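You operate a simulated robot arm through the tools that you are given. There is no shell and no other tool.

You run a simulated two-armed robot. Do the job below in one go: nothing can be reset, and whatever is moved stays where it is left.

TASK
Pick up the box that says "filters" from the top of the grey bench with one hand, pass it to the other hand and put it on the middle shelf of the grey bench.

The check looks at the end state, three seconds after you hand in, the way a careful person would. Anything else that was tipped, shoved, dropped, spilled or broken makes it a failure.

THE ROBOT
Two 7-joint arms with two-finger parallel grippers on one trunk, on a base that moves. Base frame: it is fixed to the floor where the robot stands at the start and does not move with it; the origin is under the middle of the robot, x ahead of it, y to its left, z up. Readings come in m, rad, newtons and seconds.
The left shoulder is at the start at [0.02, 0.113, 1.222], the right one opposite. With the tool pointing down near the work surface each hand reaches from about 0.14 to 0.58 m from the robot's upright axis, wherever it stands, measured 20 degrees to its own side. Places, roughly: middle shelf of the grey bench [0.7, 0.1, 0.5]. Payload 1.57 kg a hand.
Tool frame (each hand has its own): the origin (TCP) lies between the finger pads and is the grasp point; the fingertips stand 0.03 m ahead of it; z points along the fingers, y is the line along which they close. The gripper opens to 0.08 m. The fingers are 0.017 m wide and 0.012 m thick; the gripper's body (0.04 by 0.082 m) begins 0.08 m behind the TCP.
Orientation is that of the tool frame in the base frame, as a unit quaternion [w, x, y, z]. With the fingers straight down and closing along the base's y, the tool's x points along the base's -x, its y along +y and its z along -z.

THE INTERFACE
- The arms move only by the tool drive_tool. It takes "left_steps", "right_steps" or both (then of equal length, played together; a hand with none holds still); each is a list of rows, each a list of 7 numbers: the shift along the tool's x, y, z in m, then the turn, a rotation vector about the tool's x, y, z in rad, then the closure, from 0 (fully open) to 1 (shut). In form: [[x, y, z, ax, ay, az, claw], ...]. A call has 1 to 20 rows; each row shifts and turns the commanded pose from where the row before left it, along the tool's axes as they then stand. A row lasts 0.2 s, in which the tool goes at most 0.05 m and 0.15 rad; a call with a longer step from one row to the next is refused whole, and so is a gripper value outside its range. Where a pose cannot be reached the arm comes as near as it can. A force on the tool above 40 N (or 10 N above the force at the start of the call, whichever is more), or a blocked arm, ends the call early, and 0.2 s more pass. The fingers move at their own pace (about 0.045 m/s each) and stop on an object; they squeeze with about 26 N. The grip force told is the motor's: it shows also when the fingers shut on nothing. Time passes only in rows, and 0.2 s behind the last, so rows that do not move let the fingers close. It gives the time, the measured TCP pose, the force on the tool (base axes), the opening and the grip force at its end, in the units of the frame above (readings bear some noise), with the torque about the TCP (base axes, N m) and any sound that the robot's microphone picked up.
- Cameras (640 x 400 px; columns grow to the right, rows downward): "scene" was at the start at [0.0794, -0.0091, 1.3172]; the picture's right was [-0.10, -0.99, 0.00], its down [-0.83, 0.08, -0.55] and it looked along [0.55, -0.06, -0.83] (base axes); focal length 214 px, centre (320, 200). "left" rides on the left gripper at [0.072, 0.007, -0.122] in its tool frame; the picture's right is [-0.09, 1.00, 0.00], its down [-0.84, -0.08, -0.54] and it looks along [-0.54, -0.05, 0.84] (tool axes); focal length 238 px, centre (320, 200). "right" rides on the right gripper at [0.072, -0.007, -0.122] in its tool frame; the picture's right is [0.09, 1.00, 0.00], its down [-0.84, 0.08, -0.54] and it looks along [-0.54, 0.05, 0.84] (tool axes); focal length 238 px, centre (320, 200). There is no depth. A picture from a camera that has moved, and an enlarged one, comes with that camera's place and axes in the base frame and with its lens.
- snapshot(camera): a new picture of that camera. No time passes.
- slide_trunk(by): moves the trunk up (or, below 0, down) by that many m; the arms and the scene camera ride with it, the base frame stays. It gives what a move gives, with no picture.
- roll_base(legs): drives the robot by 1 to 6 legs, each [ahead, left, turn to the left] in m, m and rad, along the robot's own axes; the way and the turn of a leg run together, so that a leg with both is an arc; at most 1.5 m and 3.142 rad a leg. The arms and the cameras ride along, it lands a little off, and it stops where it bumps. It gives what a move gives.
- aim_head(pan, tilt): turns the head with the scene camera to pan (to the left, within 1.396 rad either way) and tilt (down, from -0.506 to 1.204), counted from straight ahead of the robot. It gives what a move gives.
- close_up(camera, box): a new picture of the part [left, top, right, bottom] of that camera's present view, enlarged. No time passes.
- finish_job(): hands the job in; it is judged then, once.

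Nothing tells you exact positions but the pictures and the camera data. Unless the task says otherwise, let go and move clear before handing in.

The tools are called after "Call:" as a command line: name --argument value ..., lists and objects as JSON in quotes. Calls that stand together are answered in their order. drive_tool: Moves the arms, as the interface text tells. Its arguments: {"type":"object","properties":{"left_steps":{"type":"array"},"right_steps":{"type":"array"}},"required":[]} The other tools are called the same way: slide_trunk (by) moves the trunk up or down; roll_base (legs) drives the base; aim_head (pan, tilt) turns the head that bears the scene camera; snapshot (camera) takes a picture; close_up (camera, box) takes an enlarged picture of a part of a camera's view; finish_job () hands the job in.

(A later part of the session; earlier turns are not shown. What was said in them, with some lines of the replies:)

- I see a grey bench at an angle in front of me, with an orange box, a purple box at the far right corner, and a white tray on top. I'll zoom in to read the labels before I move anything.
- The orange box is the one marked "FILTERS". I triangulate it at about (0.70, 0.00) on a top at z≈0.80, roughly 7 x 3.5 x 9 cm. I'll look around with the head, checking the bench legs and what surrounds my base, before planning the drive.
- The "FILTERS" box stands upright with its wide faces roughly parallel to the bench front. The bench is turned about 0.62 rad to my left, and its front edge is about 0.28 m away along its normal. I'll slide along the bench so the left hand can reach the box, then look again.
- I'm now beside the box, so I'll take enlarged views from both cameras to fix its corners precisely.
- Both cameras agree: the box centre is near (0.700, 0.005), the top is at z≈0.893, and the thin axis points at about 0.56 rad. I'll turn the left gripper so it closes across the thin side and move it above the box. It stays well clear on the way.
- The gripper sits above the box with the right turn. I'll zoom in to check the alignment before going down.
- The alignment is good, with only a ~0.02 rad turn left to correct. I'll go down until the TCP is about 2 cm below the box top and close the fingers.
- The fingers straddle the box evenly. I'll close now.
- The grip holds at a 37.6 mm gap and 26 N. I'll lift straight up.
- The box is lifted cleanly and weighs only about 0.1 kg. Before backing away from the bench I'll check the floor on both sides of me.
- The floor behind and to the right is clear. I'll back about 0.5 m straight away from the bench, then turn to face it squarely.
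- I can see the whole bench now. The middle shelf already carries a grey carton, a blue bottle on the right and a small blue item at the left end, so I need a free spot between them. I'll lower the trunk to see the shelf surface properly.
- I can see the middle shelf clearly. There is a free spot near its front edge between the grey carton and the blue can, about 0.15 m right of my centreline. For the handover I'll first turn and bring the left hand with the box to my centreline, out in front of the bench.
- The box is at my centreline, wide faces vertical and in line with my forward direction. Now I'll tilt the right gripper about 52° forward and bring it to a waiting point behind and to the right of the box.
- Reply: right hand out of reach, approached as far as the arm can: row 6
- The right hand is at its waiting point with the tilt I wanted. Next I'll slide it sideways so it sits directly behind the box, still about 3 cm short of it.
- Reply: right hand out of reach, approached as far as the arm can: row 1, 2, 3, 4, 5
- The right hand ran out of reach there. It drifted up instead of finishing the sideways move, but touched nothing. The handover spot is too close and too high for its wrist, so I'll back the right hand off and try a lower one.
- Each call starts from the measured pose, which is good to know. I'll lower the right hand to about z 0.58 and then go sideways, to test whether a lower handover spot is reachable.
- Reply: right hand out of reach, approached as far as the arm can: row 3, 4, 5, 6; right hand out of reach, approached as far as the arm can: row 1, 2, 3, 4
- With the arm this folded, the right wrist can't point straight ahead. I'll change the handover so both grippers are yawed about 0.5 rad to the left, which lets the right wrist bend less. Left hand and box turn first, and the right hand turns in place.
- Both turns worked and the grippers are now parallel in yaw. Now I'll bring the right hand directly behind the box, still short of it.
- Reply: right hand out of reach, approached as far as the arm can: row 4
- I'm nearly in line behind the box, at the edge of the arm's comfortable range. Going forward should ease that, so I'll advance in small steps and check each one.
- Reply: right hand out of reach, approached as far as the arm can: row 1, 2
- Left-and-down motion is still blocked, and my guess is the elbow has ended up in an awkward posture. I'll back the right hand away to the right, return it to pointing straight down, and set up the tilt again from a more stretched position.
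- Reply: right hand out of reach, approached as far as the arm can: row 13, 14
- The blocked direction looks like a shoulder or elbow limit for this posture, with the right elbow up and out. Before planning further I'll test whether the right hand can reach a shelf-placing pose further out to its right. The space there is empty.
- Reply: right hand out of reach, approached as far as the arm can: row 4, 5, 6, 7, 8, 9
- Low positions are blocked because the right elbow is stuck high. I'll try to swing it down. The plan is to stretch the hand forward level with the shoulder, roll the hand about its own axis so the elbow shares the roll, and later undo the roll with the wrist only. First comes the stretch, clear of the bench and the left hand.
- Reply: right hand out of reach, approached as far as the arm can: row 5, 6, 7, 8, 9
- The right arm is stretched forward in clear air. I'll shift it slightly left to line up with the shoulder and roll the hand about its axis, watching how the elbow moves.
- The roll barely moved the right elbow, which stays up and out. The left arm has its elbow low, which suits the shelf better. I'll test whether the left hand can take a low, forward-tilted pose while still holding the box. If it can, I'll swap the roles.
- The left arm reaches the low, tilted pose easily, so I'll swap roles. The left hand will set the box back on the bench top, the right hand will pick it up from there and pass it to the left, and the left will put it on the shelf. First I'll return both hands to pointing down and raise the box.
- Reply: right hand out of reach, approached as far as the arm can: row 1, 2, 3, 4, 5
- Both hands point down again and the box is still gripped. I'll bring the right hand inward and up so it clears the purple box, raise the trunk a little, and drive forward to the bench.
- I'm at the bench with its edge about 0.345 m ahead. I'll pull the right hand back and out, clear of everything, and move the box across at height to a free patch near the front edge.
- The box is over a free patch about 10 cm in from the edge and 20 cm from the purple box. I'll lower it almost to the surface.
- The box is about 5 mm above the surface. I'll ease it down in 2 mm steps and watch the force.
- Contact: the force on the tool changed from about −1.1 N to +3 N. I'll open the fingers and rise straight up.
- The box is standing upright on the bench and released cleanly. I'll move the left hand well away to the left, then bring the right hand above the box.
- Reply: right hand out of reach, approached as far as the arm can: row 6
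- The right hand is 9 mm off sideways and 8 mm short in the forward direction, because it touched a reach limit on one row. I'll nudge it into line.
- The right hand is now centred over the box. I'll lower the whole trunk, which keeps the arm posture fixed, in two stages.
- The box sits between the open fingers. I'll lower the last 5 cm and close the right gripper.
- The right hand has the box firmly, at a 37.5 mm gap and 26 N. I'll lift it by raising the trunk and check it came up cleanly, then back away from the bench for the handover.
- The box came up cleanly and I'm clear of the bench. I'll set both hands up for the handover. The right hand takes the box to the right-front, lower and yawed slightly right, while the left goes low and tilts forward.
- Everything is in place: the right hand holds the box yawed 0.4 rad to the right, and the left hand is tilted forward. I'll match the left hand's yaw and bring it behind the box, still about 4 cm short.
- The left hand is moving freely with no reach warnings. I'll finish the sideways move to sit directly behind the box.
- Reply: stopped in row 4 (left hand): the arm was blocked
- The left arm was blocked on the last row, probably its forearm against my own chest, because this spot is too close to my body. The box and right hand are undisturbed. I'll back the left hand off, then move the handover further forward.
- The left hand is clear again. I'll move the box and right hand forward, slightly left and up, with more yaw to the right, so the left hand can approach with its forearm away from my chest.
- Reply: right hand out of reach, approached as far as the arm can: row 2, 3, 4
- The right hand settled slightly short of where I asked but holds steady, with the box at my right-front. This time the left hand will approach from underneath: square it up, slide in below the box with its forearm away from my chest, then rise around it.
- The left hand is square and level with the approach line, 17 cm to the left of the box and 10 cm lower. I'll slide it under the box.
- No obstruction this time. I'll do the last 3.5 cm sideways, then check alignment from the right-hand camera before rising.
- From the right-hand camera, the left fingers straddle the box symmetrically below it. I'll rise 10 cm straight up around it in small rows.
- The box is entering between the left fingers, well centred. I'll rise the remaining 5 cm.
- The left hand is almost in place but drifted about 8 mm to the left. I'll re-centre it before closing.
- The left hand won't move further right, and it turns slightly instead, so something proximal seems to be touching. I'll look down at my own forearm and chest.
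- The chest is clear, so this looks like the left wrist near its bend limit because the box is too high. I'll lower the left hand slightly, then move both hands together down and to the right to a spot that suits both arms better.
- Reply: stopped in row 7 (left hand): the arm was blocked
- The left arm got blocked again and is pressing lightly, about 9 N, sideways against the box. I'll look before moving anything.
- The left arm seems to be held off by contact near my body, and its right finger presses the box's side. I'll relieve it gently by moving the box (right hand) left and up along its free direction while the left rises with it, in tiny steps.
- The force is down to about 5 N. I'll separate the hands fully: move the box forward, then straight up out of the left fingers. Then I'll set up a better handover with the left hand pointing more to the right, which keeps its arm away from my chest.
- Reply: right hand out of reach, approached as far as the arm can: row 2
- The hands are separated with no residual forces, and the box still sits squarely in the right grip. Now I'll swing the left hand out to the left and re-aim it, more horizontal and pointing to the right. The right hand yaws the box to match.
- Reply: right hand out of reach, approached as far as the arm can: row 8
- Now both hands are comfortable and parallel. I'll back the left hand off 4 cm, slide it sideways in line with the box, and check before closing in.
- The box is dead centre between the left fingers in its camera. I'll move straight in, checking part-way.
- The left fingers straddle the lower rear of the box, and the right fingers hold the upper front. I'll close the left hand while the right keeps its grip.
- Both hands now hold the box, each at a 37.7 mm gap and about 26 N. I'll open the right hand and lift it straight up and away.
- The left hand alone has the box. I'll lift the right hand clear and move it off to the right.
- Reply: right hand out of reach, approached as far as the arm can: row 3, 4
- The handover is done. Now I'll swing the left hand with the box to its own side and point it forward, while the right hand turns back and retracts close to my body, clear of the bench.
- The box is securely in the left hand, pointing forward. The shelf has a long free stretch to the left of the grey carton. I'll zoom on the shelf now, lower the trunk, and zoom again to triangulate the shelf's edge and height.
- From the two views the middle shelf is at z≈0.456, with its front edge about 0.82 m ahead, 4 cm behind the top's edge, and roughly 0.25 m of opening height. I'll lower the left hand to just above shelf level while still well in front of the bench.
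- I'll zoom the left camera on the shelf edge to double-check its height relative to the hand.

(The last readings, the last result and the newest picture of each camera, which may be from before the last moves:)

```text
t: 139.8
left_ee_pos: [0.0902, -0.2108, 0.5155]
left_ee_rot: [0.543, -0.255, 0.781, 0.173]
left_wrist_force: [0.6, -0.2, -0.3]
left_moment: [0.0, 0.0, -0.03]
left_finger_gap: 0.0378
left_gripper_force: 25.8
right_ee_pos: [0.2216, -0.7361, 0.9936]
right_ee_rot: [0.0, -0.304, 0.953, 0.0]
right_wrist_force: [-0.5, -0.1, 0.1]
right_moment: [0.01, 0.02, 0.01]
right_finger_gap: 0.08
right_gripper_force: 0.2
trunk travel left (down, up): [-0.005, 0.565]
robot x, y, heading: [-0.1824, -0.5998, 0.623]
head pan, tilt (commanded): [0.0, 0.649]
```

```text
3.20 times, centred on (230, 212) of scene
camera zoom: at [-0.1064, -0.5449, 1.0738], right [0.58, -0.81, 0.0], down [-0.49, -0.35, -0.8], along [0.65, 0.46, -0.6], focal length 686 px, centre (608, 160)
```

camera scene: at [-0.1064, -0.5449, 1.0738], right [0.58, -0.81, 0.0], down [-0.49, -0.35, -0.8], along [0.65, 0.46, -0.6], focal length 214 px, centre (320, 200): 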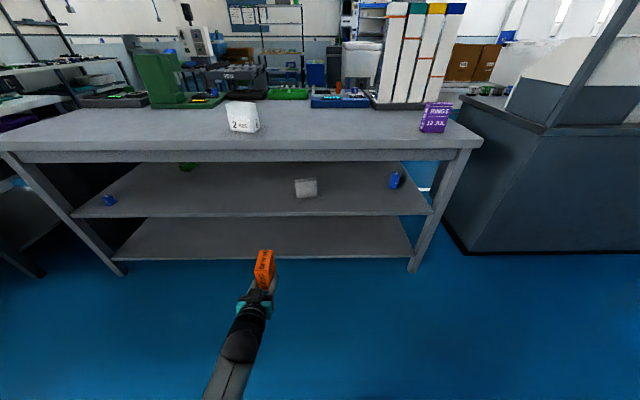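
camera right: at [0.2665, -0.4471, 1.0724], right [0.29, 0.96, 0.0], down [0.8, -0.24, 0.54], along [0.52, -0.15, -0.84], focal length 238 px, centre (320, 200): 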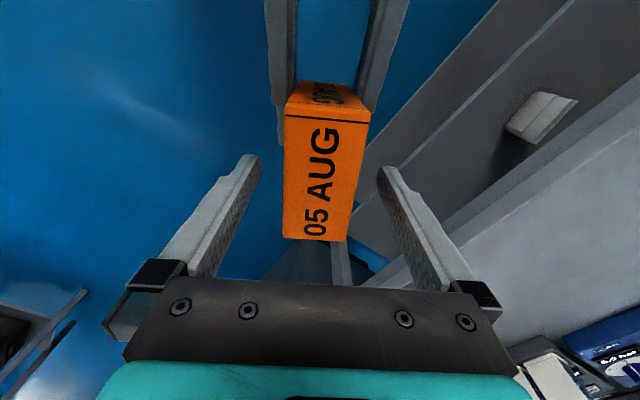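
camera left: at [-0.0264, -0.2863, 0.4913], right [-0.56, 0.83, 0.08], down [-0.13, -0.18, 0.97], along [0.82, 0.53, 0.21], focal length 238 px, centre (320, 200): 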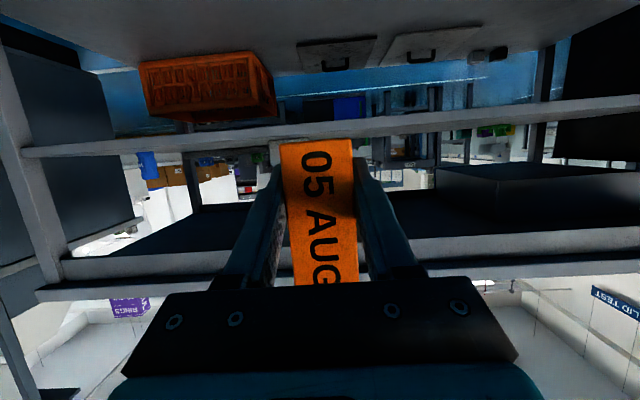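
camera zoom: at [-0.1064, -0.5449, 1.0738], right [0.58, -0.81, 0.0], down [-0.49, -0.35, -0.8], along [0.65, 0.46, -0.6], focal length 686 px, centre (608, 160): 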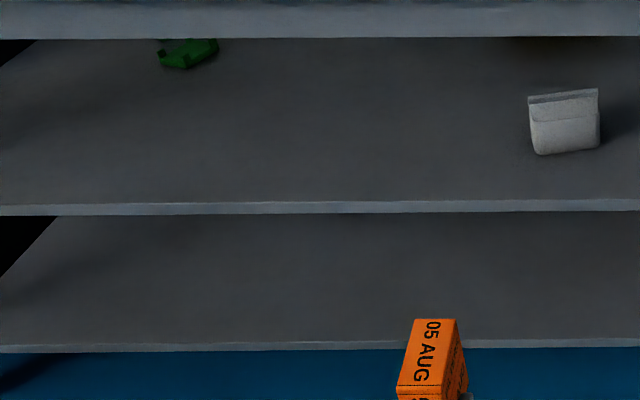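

The left-camera estimate puts the shelf at z≈0.46, which agrees. The area left of the carton is free. I'll shift the base 12 cm left and drive forward, so the box's front just enters the shelf opening 3 cm above the surface.

Call:
roll_base --legs '[[0, 0.12, 0], [0.3, 0, 0]]'

Call:
snapshot --camera "scene"

Call:
snapshot --camera "left"

```text
t: 142.7
left_ee_pos: [0.2626, 0.0583, 0.5149]
left_ee_rot: [0.543, -0.254, 0.782, 0.173]
left_wrist_force: [0.2, 0.1, -0.1]
left_moment: [-0.03, 0.02, -0.01]
left_finger_gap: 0.0378
left_gripper_force: 25.8
right_ee_pos: [0.3929, -0.4679, 0.9954]
right_ee_rot: [0.001, -0.304, 0.953, 0.0]
right_wrist_force: [-0.4, -0.5, 0.7]
right_moment: [0.02, -0.02, 0.0]
right_finger_gap: 0.0798
right_gripper_force: 0.1
trunk travel left (down, up): [-0.005, 0.565]
robot x, y, heading: [-0.0123, -0.3321, 0.62]
head pan, tilt (commanded): [0.0, 0.649]
```

```text
taken
camera scene: at [0.0666, -0.275, 1.0738], right [0.58, -0.82, 0.0], down [-0.49, -0.35, -0.8], along [0.65, 0.46, -0.6], focal length 214 px, centre (320, 200)
```

scene: 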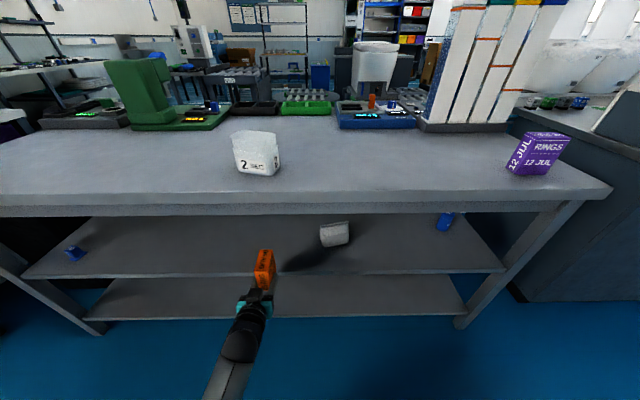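

```text
taken
camera left: at [0.1474, -0.0166, 0.4916], right [-0.56, 0.83, 0.08], down [-0.13, -0.18, 0.97], along [0.82, 0.53, 0.21], focal length 238 px, centre (320, 200)
```

left: 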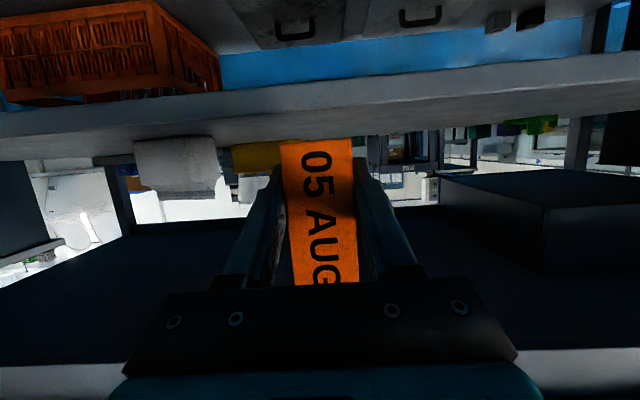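

The box is just outside the shelf edge, about 3 cm above its surface, with the carton well to the right. I'll creep 5 cm further with the base and do the rest with the arm.

Call:
roll_base --legs '[[0.05, 0, 0]]'

Call:
snapshot --camera "scene"

Call:
close_up --camera "left" --box '[160, 60, 480, 260]'

```text
t: 143.6
left_ee_pos: [0.305, 0.0875, 0.5159]
left_ee_rot: [0.543, -0.254, 0.781, 0.173]
left_wrist_force: [0.0, 0.5, -0.1]
left_moment: [0.0, 0.02, 0.01]
left_finger_gap: 0.0375
left_gripper_force: 25.8
right_ee_pos: [0.435, -0.4386, 0.9944]
right_ee_rot: [0.001, -0.303, 0.953, 0.0]
right_wrist_force: [-1.2, -0.4, -0.9]
right_moment: [0.0, -0.01, -0.01]
right_finger_gap: 0.0798
right_gripper_force: 0.1
trunk travel left (down, up): [-0.005, 0.565]
robot x, y, heading: [0.0282, -0.2993, 0.617]
head pan, tilt (commanded): [0.0, 0.649]
```

```text
taken
camera scene: at [0.1073, -0.2461, 1.0738], right [0.58, -0.82, 0.0], down [-0.49, -0.35, -0.8], along [0.65, 0.46, -0.6], focal length 214 px, centre (320, 200)
```

scene: 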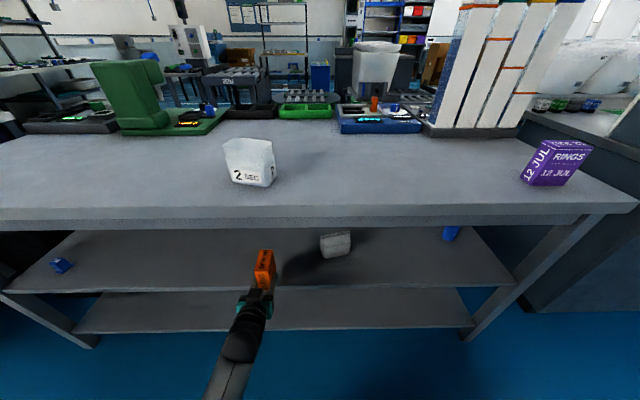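

```text
2.00 times, centred on (320, 160) of left
camera zoom: at [0.188, 0.0122, 0.4916], right [-0.56, 0.83, 0.08], down [-0.13, -0.18, 0.97], along [0.82, 0.53, 0.21], focal length 477 px, centre (320, 280)
```

zoom: 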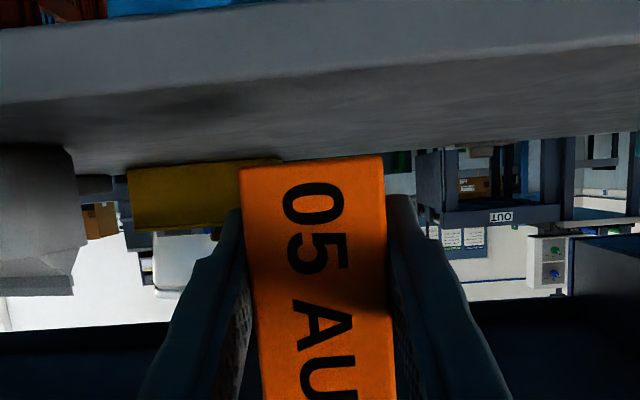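

The box front is 3 cm inside the opening, clear above the shelf. I'll slide it in horizontally another 8.5 cm with the arm.

Call:
drive_tool --left_steps '[[-0.0075, 0, 0.0202, 0, 0, 0, 1], [-0.0075, 0, 0.0202, 0, 0, 0, 1], [-0.0075, 0, 0.0202, 0, 0, 0, 1], [-0.0075, 0, 0.0202, 0, 0, 0, 1], [0, 0, 0, 0, 0, 0, 1]]'

Call:
snapshot --camera "left"

Call:
snapshot --camera "scene"

```text
t: 144.8
left_ee_pos: [0.3748, 0.139, 0.5146]
left_ee_rot: [0.544, -0.253, 0.781, 0.172]
left_wrist_force: [-0.2, 1.0, 0.6]
left_moment: [0.01, 0.04, -0.01]
left_finger_gap: 0.0378
left_gripper_force: 26.3
right_ee_pos: [0.4353, -0.439, 0.9949]
right_ee_rot: [0.001, -0.304, 0.953, 0.0]
right_wrist_force: [-0.2, 0.6, 0.2]
right_moment: [-0.02, -0.03, 0.0]
right_finger_gap: 0.0801
right_gripper_force: 0.0
trunk travel left (down, up): [-0.005, 0.565]
robot x, y, heading: [0.0296, -0.3025, 0.617]
head pan, tilt (commanded): [0.0, 0.649]
```

```text
taken
camera left: at [0.2588, 0.0633, 0.4912], right [-0.56, 0.83, 0.08], down [-0.13, -0.18, 0.97], along [0.82, 0.53, 0.21], focal length 238 px, centre (320, 200)
```

left: 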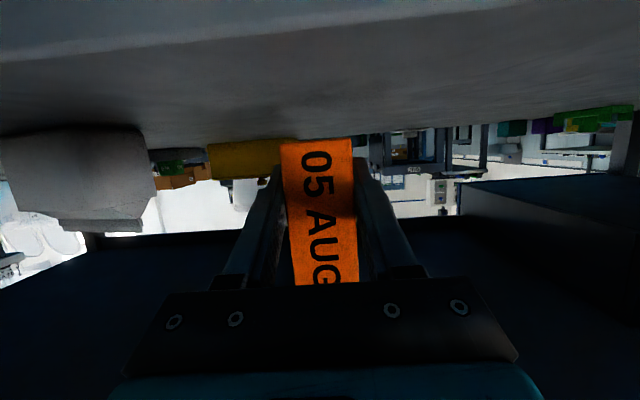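

```text
taken
camera scene: at [0.1074, -0.246, 1.0738], right [0.58, -0.82, 0.0], down [-0.49, -0.35, -0.8], along [0.65, 0.46, -0.6], focal length 214 px, centre (320, 200)
```

scene: 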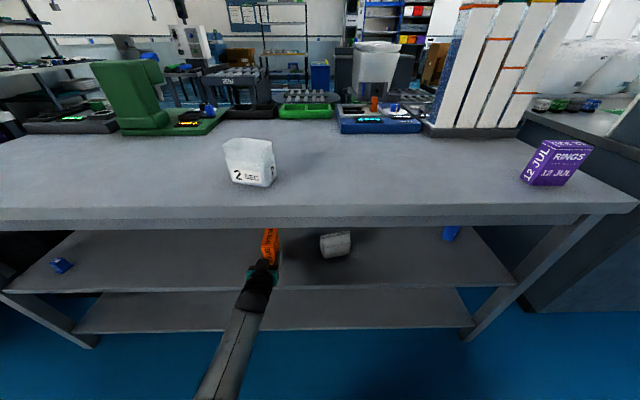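

The box is about 6.5 cm (grip point) inside the edge, standing upright above the shelf. I'll lower it 2 cm, then feel for contact in small steps.

Call:
drive_tool --left_steps '[[0.0094, 0, 0.0035, 0, 0, 0, 1], [0.0094, 0, 0.0035, 0, 0, 0, 1], [0, 0, 0, 0, 0, 0, 1]]'

Call:
drive_tool --left_steps '[[0.0028, 0, 0.001, 0, 0, 0, 1], [0, 0, 0, 0, 0, 0, 1]]'

```text
t: 145.6
left_ee_pos: [0.3758, 0.1381, 0.4957]
left_ee_rot: [0.543, -0.254, 0.782, 0.173]
left_wrist_force: [0.8, -0.4, 0.1]
left_moment: [0.01, 0.02, 0.04]
left_finger_gap: 0.0377
left_gripper_force: 26.3
right_ee_pos: [0.4349, -0.4389, 0.9943]
right_ee_rot: [0.001, -0.303, 0.953, 0.001]
right_wrist_force: [0.3, -0.4, -0.6]
right_moment: [0.04, 0.03, 0.01]
right_finger_gap: 0.08
right_gripper_force: 0.0
trunk travel left (down, up): [-0.005, 0.565]
robot x, y, heading: [0.0265, -0.3005, 0.61]
head pan, tilt (commanded): [0.0, 0.649]
```

```text
t: 146.2
left_ee_pos: [0.3748, 0.1374, 0.4918]
left_ee_rot: [0.544, -0.253, 0.782, 0.171]
left_wrist_force: [-0.3, -1.0, -0.8]
left_moment: [-0.02, 0.01, -0.02]
left_finger_gap: 0.0376
left_gripper_force: 26.1
right_ee_pos: [0.4353, -0.4384, 0.9957]
right_ee_rot: [0.0, -0.303, 0.953, 0.0]
right_wrist_force: [-0.4, -0.3, 0.1]
right_moment: [0.0, 0.03, 0.02]
right_finger_gap: 0.08
right_gripper_force: 0.0
trunk travel left (down, up): [-0.005, 0.565]
robot x, y, heading: [0.0285, -0.2997, 0.614]
head pan, tilt (commanded): [0.0, 0.649]
```

Call:
drive_tool --left_steps '[[0.0023, 0, 0.0009, 0, 0, 0, 1], [0, 0, 0, 0, 0, 0, 1]]'

Call:
drive_tool --left_steps '[[0.0019, 0, 0.0007, 0, 0, 0, 1], [0, 0, 0, 0, 0, 0, 1]]'

Call:
close_up --camera "scene" --box '[220, 210, 320, 290]'

```text
t: 146.8
left_ee_pos: [0.3742, 0.1375, 0.4895]
left_ee_rot: [0.543, -0.254, 0.781, 0.172]
left_wrist_force: [-1.3, -0.8, 0.6]
left_moment: [-0.01, 0.0, 0.0]
left_finger_gap: 0.038
left_gripper_force: 25.7
right_ee_pos: [0.4352, -0.4385, 0.995]
right_ee_rot: [0.001, -0.303, 0.953, 0.0]
right_wrist_force: [0.0, 0.0, 0.2]
right_moment: [0.0, 0.03, 0.04]
right_finger_gap: 0.0802
right_gripper_force: 0.0
trunk travel left (down, up): [-0.005, 0.565]
robot x, y, heading: [0.0327, -0.2981, 0.62]
head pan, tilt (commanded): [0.0, 0.649]
```

```text
t: 147.4
left_ee_pos: [0.3748, 0.138, 0.4896]
left_ee_rot: [0.545, -0.253, 0.781, 0.172]
left_wrist_force: [-1.7, -0.5, 4.0]
left_moment: [0.0, 0.17, 0.0]
left_finger_gap: 0.0376
left_gripper_force: 26.0
right_ee_pos: [0.4341, -0.4392, 0.9943]
right_ee_rot: [0.0, -0.303, 0.953, 0.0]
right_wrist_force: [0.3, -0.2, -0.3]
right_moment: [-0.01, 0.04, -0.01]
right_finger_gap: 0.08
right_gripper_force: 0.0
trunk travel left (down, up): [-0.005, 0.565]
robot x, y, heading: [0.0318, -0.2989, 0.617]
head pan, tilt (commanded): [0.0, 0.649]
```

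```text
5.00 times, centred on (270, 250) of scene
camera zoom: at [0.1071, -0.2464, 1.0739], right [0.58, -0.82, 0.0], down [-0.49, -0.35, -0.8], along [0.65, 0.46, -0.6], focal length 1072 px, centre (570, -50)
```

zoom: 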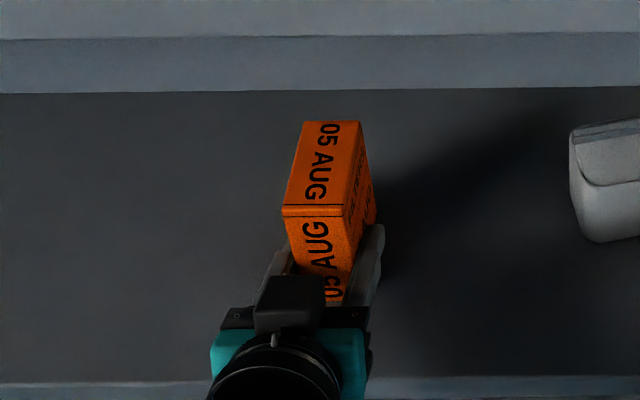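

Contact: 4 N upward with the box resting on its rear bottom edge, well under a millimetre from flat. I'll open the fingers gently and check that the box stands before withdrawing.

Call:
drive_tool --left_steps '[[0, 0, 0, 0, 0.004, 0, 1], [0, 0, 0, 0, 0, 0, 0.42], [0, 0, 0, 0, 0, 0, 0.25], [0, 0, 0, 0, 0, 0, 0], [0, 0, 0, 0, 0, 0, 0], [0, 0, 0, 0, 0, 0, 0]]'

Call:
close_up --camera "scene" --box '[220, 210, 320, 290]'

Call:
snapshot --camera "left"

```text
t: 148.8
left_ee_pos: [0.3752, 0.1364, 0.488]
left_ee_rot: [0.542, -0.254, 0.782, 0.172]
left_wrist_force: [-0.1, -1.0, -0.4]
left_moment: [0.01, 0.02, -0.01]
left_finger_gap: 0.0802
left_gripper_force: 0.1
right_ee_pos: [0.434, -0.4394, 0.9941]
right_ee_rot: [0.001, -0.304, 0.953, 0.0]
right_wrist_force: [-0.7, -0.1, -0.7]
right_moment: [0.03, 0.05, 0.02]
right_finger_gap: 0.0797
right_gripper_force: 0.1
trunk travel left (down, up): [-0.005, 0.565]
robot x, y, heading: [0.0262, -0.3021, 0.615]
head pan, tilt (commanded): [0.0, 0.649]
```

```text
5.00 times, centred on (270, 250) of scene
camera zoom: at [0.1073, -0.2461, 1.0738], right [0.58, -0.82, 0.0], down [-0.49, -0.35, -0.8], along [0.65, 0.46, -0.6], focal length 1072 px, centre (570, -50)
```

zoom: 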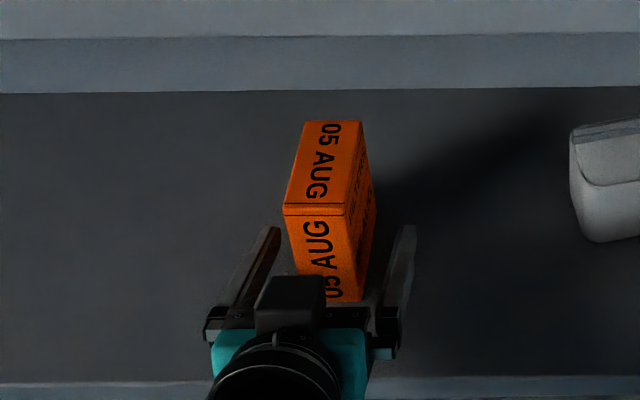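

```text
taken
camera left: at [0.2586, 0.062, 0.4649], right [-0.56, 0.83, 0.08], down [-0.13, -0.18, 0.97], along [0.82, 0.53, 0.21], focal length 238 px, centre (320, 200)
```

left: 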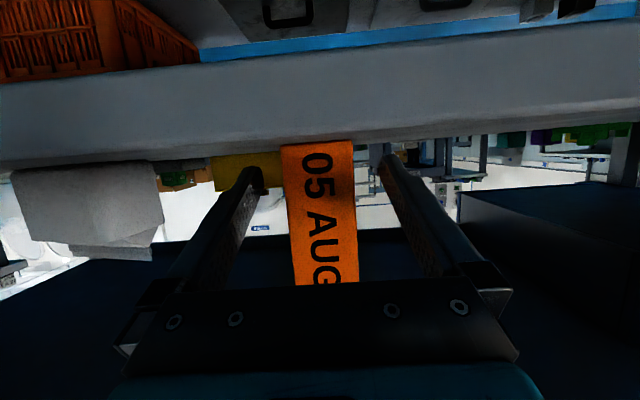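

The box stands upright on the shelf with both fingers clear of it. I'll withdraw the left hand straight back along its axis.

Call:
drive_tool --left_steps '[[0.002, 0, -0.015, 0, 0, 0, 0], [0.003, 0, -0.02, 0, 0, 0, 0], [0.004, 0, -0.03, 0, 0, 0, 0], [0.004, 0, -0.03, 0, 0, 0, 0], [0, 0, -0.03, 0, 0, 0, 0], [0, 0, -0.03, 0, 0, 0, 0], [0, 0, 0, 0, 0, 0, 0]]'

Call:
snapshot --camera "left"

Call:
snapshot --camera "scene"

```text
t: 150.4
left_ee_pos: [0.256, 0.0516, 0.5284]
left_ee_rot: [0.541, -0.255, 0.782, 0.172]
left_wrist_force: [0.2, 0.1, 0.1]
left_moment: [0.03, -0.02, 0.01]
left_finger_gap: 0.08
left_gripper_force: 0.2
right_ee_pos: [0.4344, -0.4396, 0.9946]
right_ee_rot: [0.0, -0.304, 0.953, 0.0]
right_wrist_force: [0.0, 0.1, 0.1]
right_moment: [-0.03, 0.0, 0.0]
right_finger_gap: 0.0799
right_gripper_force: 0.1
trunk travel left (down, up): [-0.005, 0.565]
robot x, y, heading: [0.0287, -0.2999, 0.619]
head pan, tilt (commanded): [0.0, 0.649]
```

```text
taken
camera left: at [0.1394, -0.0231, 0.506], right [-0.56, 0.83, 0.08], down [-0.13, -0.18, 0.97], along [0.82, 0.53, 0.21], focal length 238 px, centre (320, 200)
```

left: 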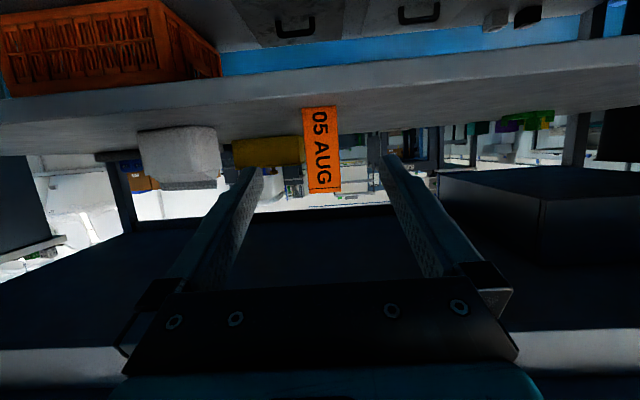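

```text
taken
camera scene: at [0.1072, -0.2462, 1.0738], right [0.58, -0.82, 0.0], down [-0.49, -0.35, -0.8], along [0.65, 0.46, -0.6], focal length 214 px, centre (320, 200)
```

scene: 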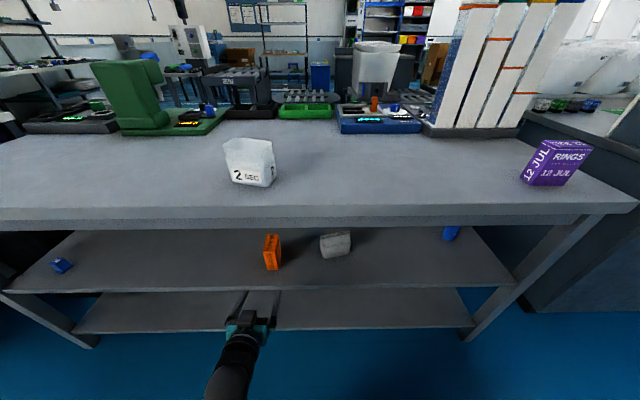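

The box stands upright on the middle shelf and the hand is out. I'll back the base away and take a last look at everything.

Call:
roll_base --legs '[[-0.35, 0, 0]]'

Call:
aim_head --pan 0.0 --tilt 0.45

Call:
snapshot --camera "scene"

Call:
close_up --camera "scene" --box '[200, 180, 400, 290]'

```text
t: 152.7
left_ee_pos: [-0.0297, -0.1542, 0.5293]
left_ee_rot: [0.543, -0.25, 0.784, 0.169]
left_wrist_force: [-0.1, 0.7, 0.0]
left_moment: [0.03, 0.0, 0.0]
left_finger_gap: 0.0799
left_gripper_force: 0.0
right_ee_pos: [0.143, -0.6458, 0.9949]
right_ee_rot: [0.001, -0.299, 0.954, 0.0]
right_wrist_force: [-0.3, 0.5, 0.4]
right_moment: [0.02, 0.0, -0.01]
right_finger_gap: 0.0797
right_gripper_force: 0.0
trunk travel left (down, up): [-0.005, 0.565]
robot x, y, heading: [-0.2601, -0.5068, 0.606]
head pan, tilt (commanded): [0.0, 0.649]
```

```text
t: 153.4
left_ee_pos: [-0.0298, -0.1534, 0.5289]
left_ee_rot: [0.543, -0.251, 0.784, 0.17]
left_wrist_force: [0.9, 0.2, -0.2]
left_moment: [-0.03, 0.0, 0.02]
left_finger_gap: 0.08
left_gripper_force: 0.1
right_ee_pos: [0.1452, -0.6455, 0.9941]
right_ee_rot: [0.001, -0.299, 0.954, 0.0]
right_wrist_force: [-1.4, -0.1, 0.6]
right_moment: [0.02, 0.01, -0.03]
right_finger_gap: 0.0797
right_gripper_force: 0.0
trunk travel left (down, up): [-0.005, 0.565]
robot x, y, heading: [-0.2593, -0.5004, 0.607]
head pan, tilt (commanded): [0.0, 0.45]
```

```text
taken
camera scene: at [-0.177, -0.447, 1.0916], right [0.57, -0.82, 0.0], down [-0.36, -0.25, -0.9], along [0.74, 0.51, -0.44], focal length 214 px, centre (320, 200)
```

scene: 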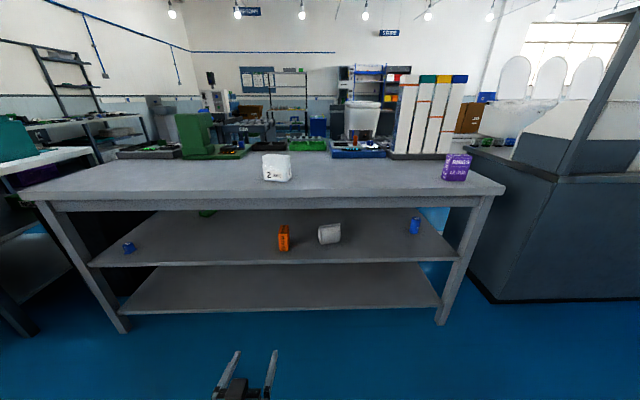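

```text
3.20 times, centred on (300, 235) of scene
camera zoom: at [-0.177, -0.447, 1.0916], right [0.57, -0.82, 0.0], down [-0.36, -0.25, -0.9], along [0.74, 0.51, -0.44], focal length 686 px, centre (384, 88)
```

zoom: 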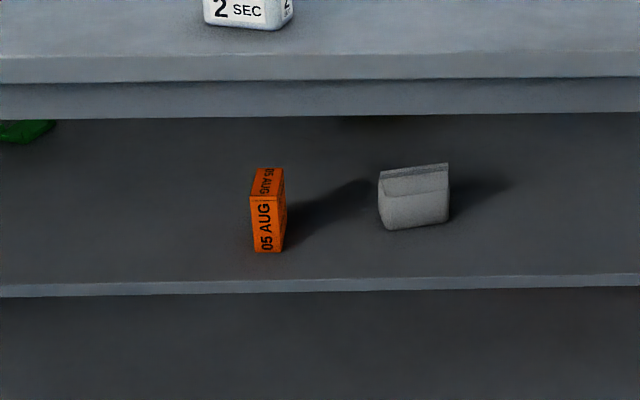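

The "FILTERS" box is standing upright on the middle shelf, fully inside the front edge. The carton, cans, tray, purple box and instruments don't appear to have moved. Both hands are empty and clear of the bench, so I'm handing in.

Call:
finish_job

```text
The job is handed in.
```

The "FILTERS" box is standing upright on the middle shelf of the grey bench, and I've handed the job in. It sits fully inside the front edge, to the left of the grey carton. In the last pictures nothing else on the bench or shelf looked moved or tipped, and both hands were empty and clear.

It took more than one pickup. I first picked the box up with the left hand, but the right arm couldn't reach low enough for the shelf. I set the box back on the bench top and picked it up again with the right hand. The right hand then passed it to the left in mid-air, and the left put it on the shelf.

During one failed handover attempt the left hand pressed against the box's side with up to about 16 N. It stayed in the right hand's grip.
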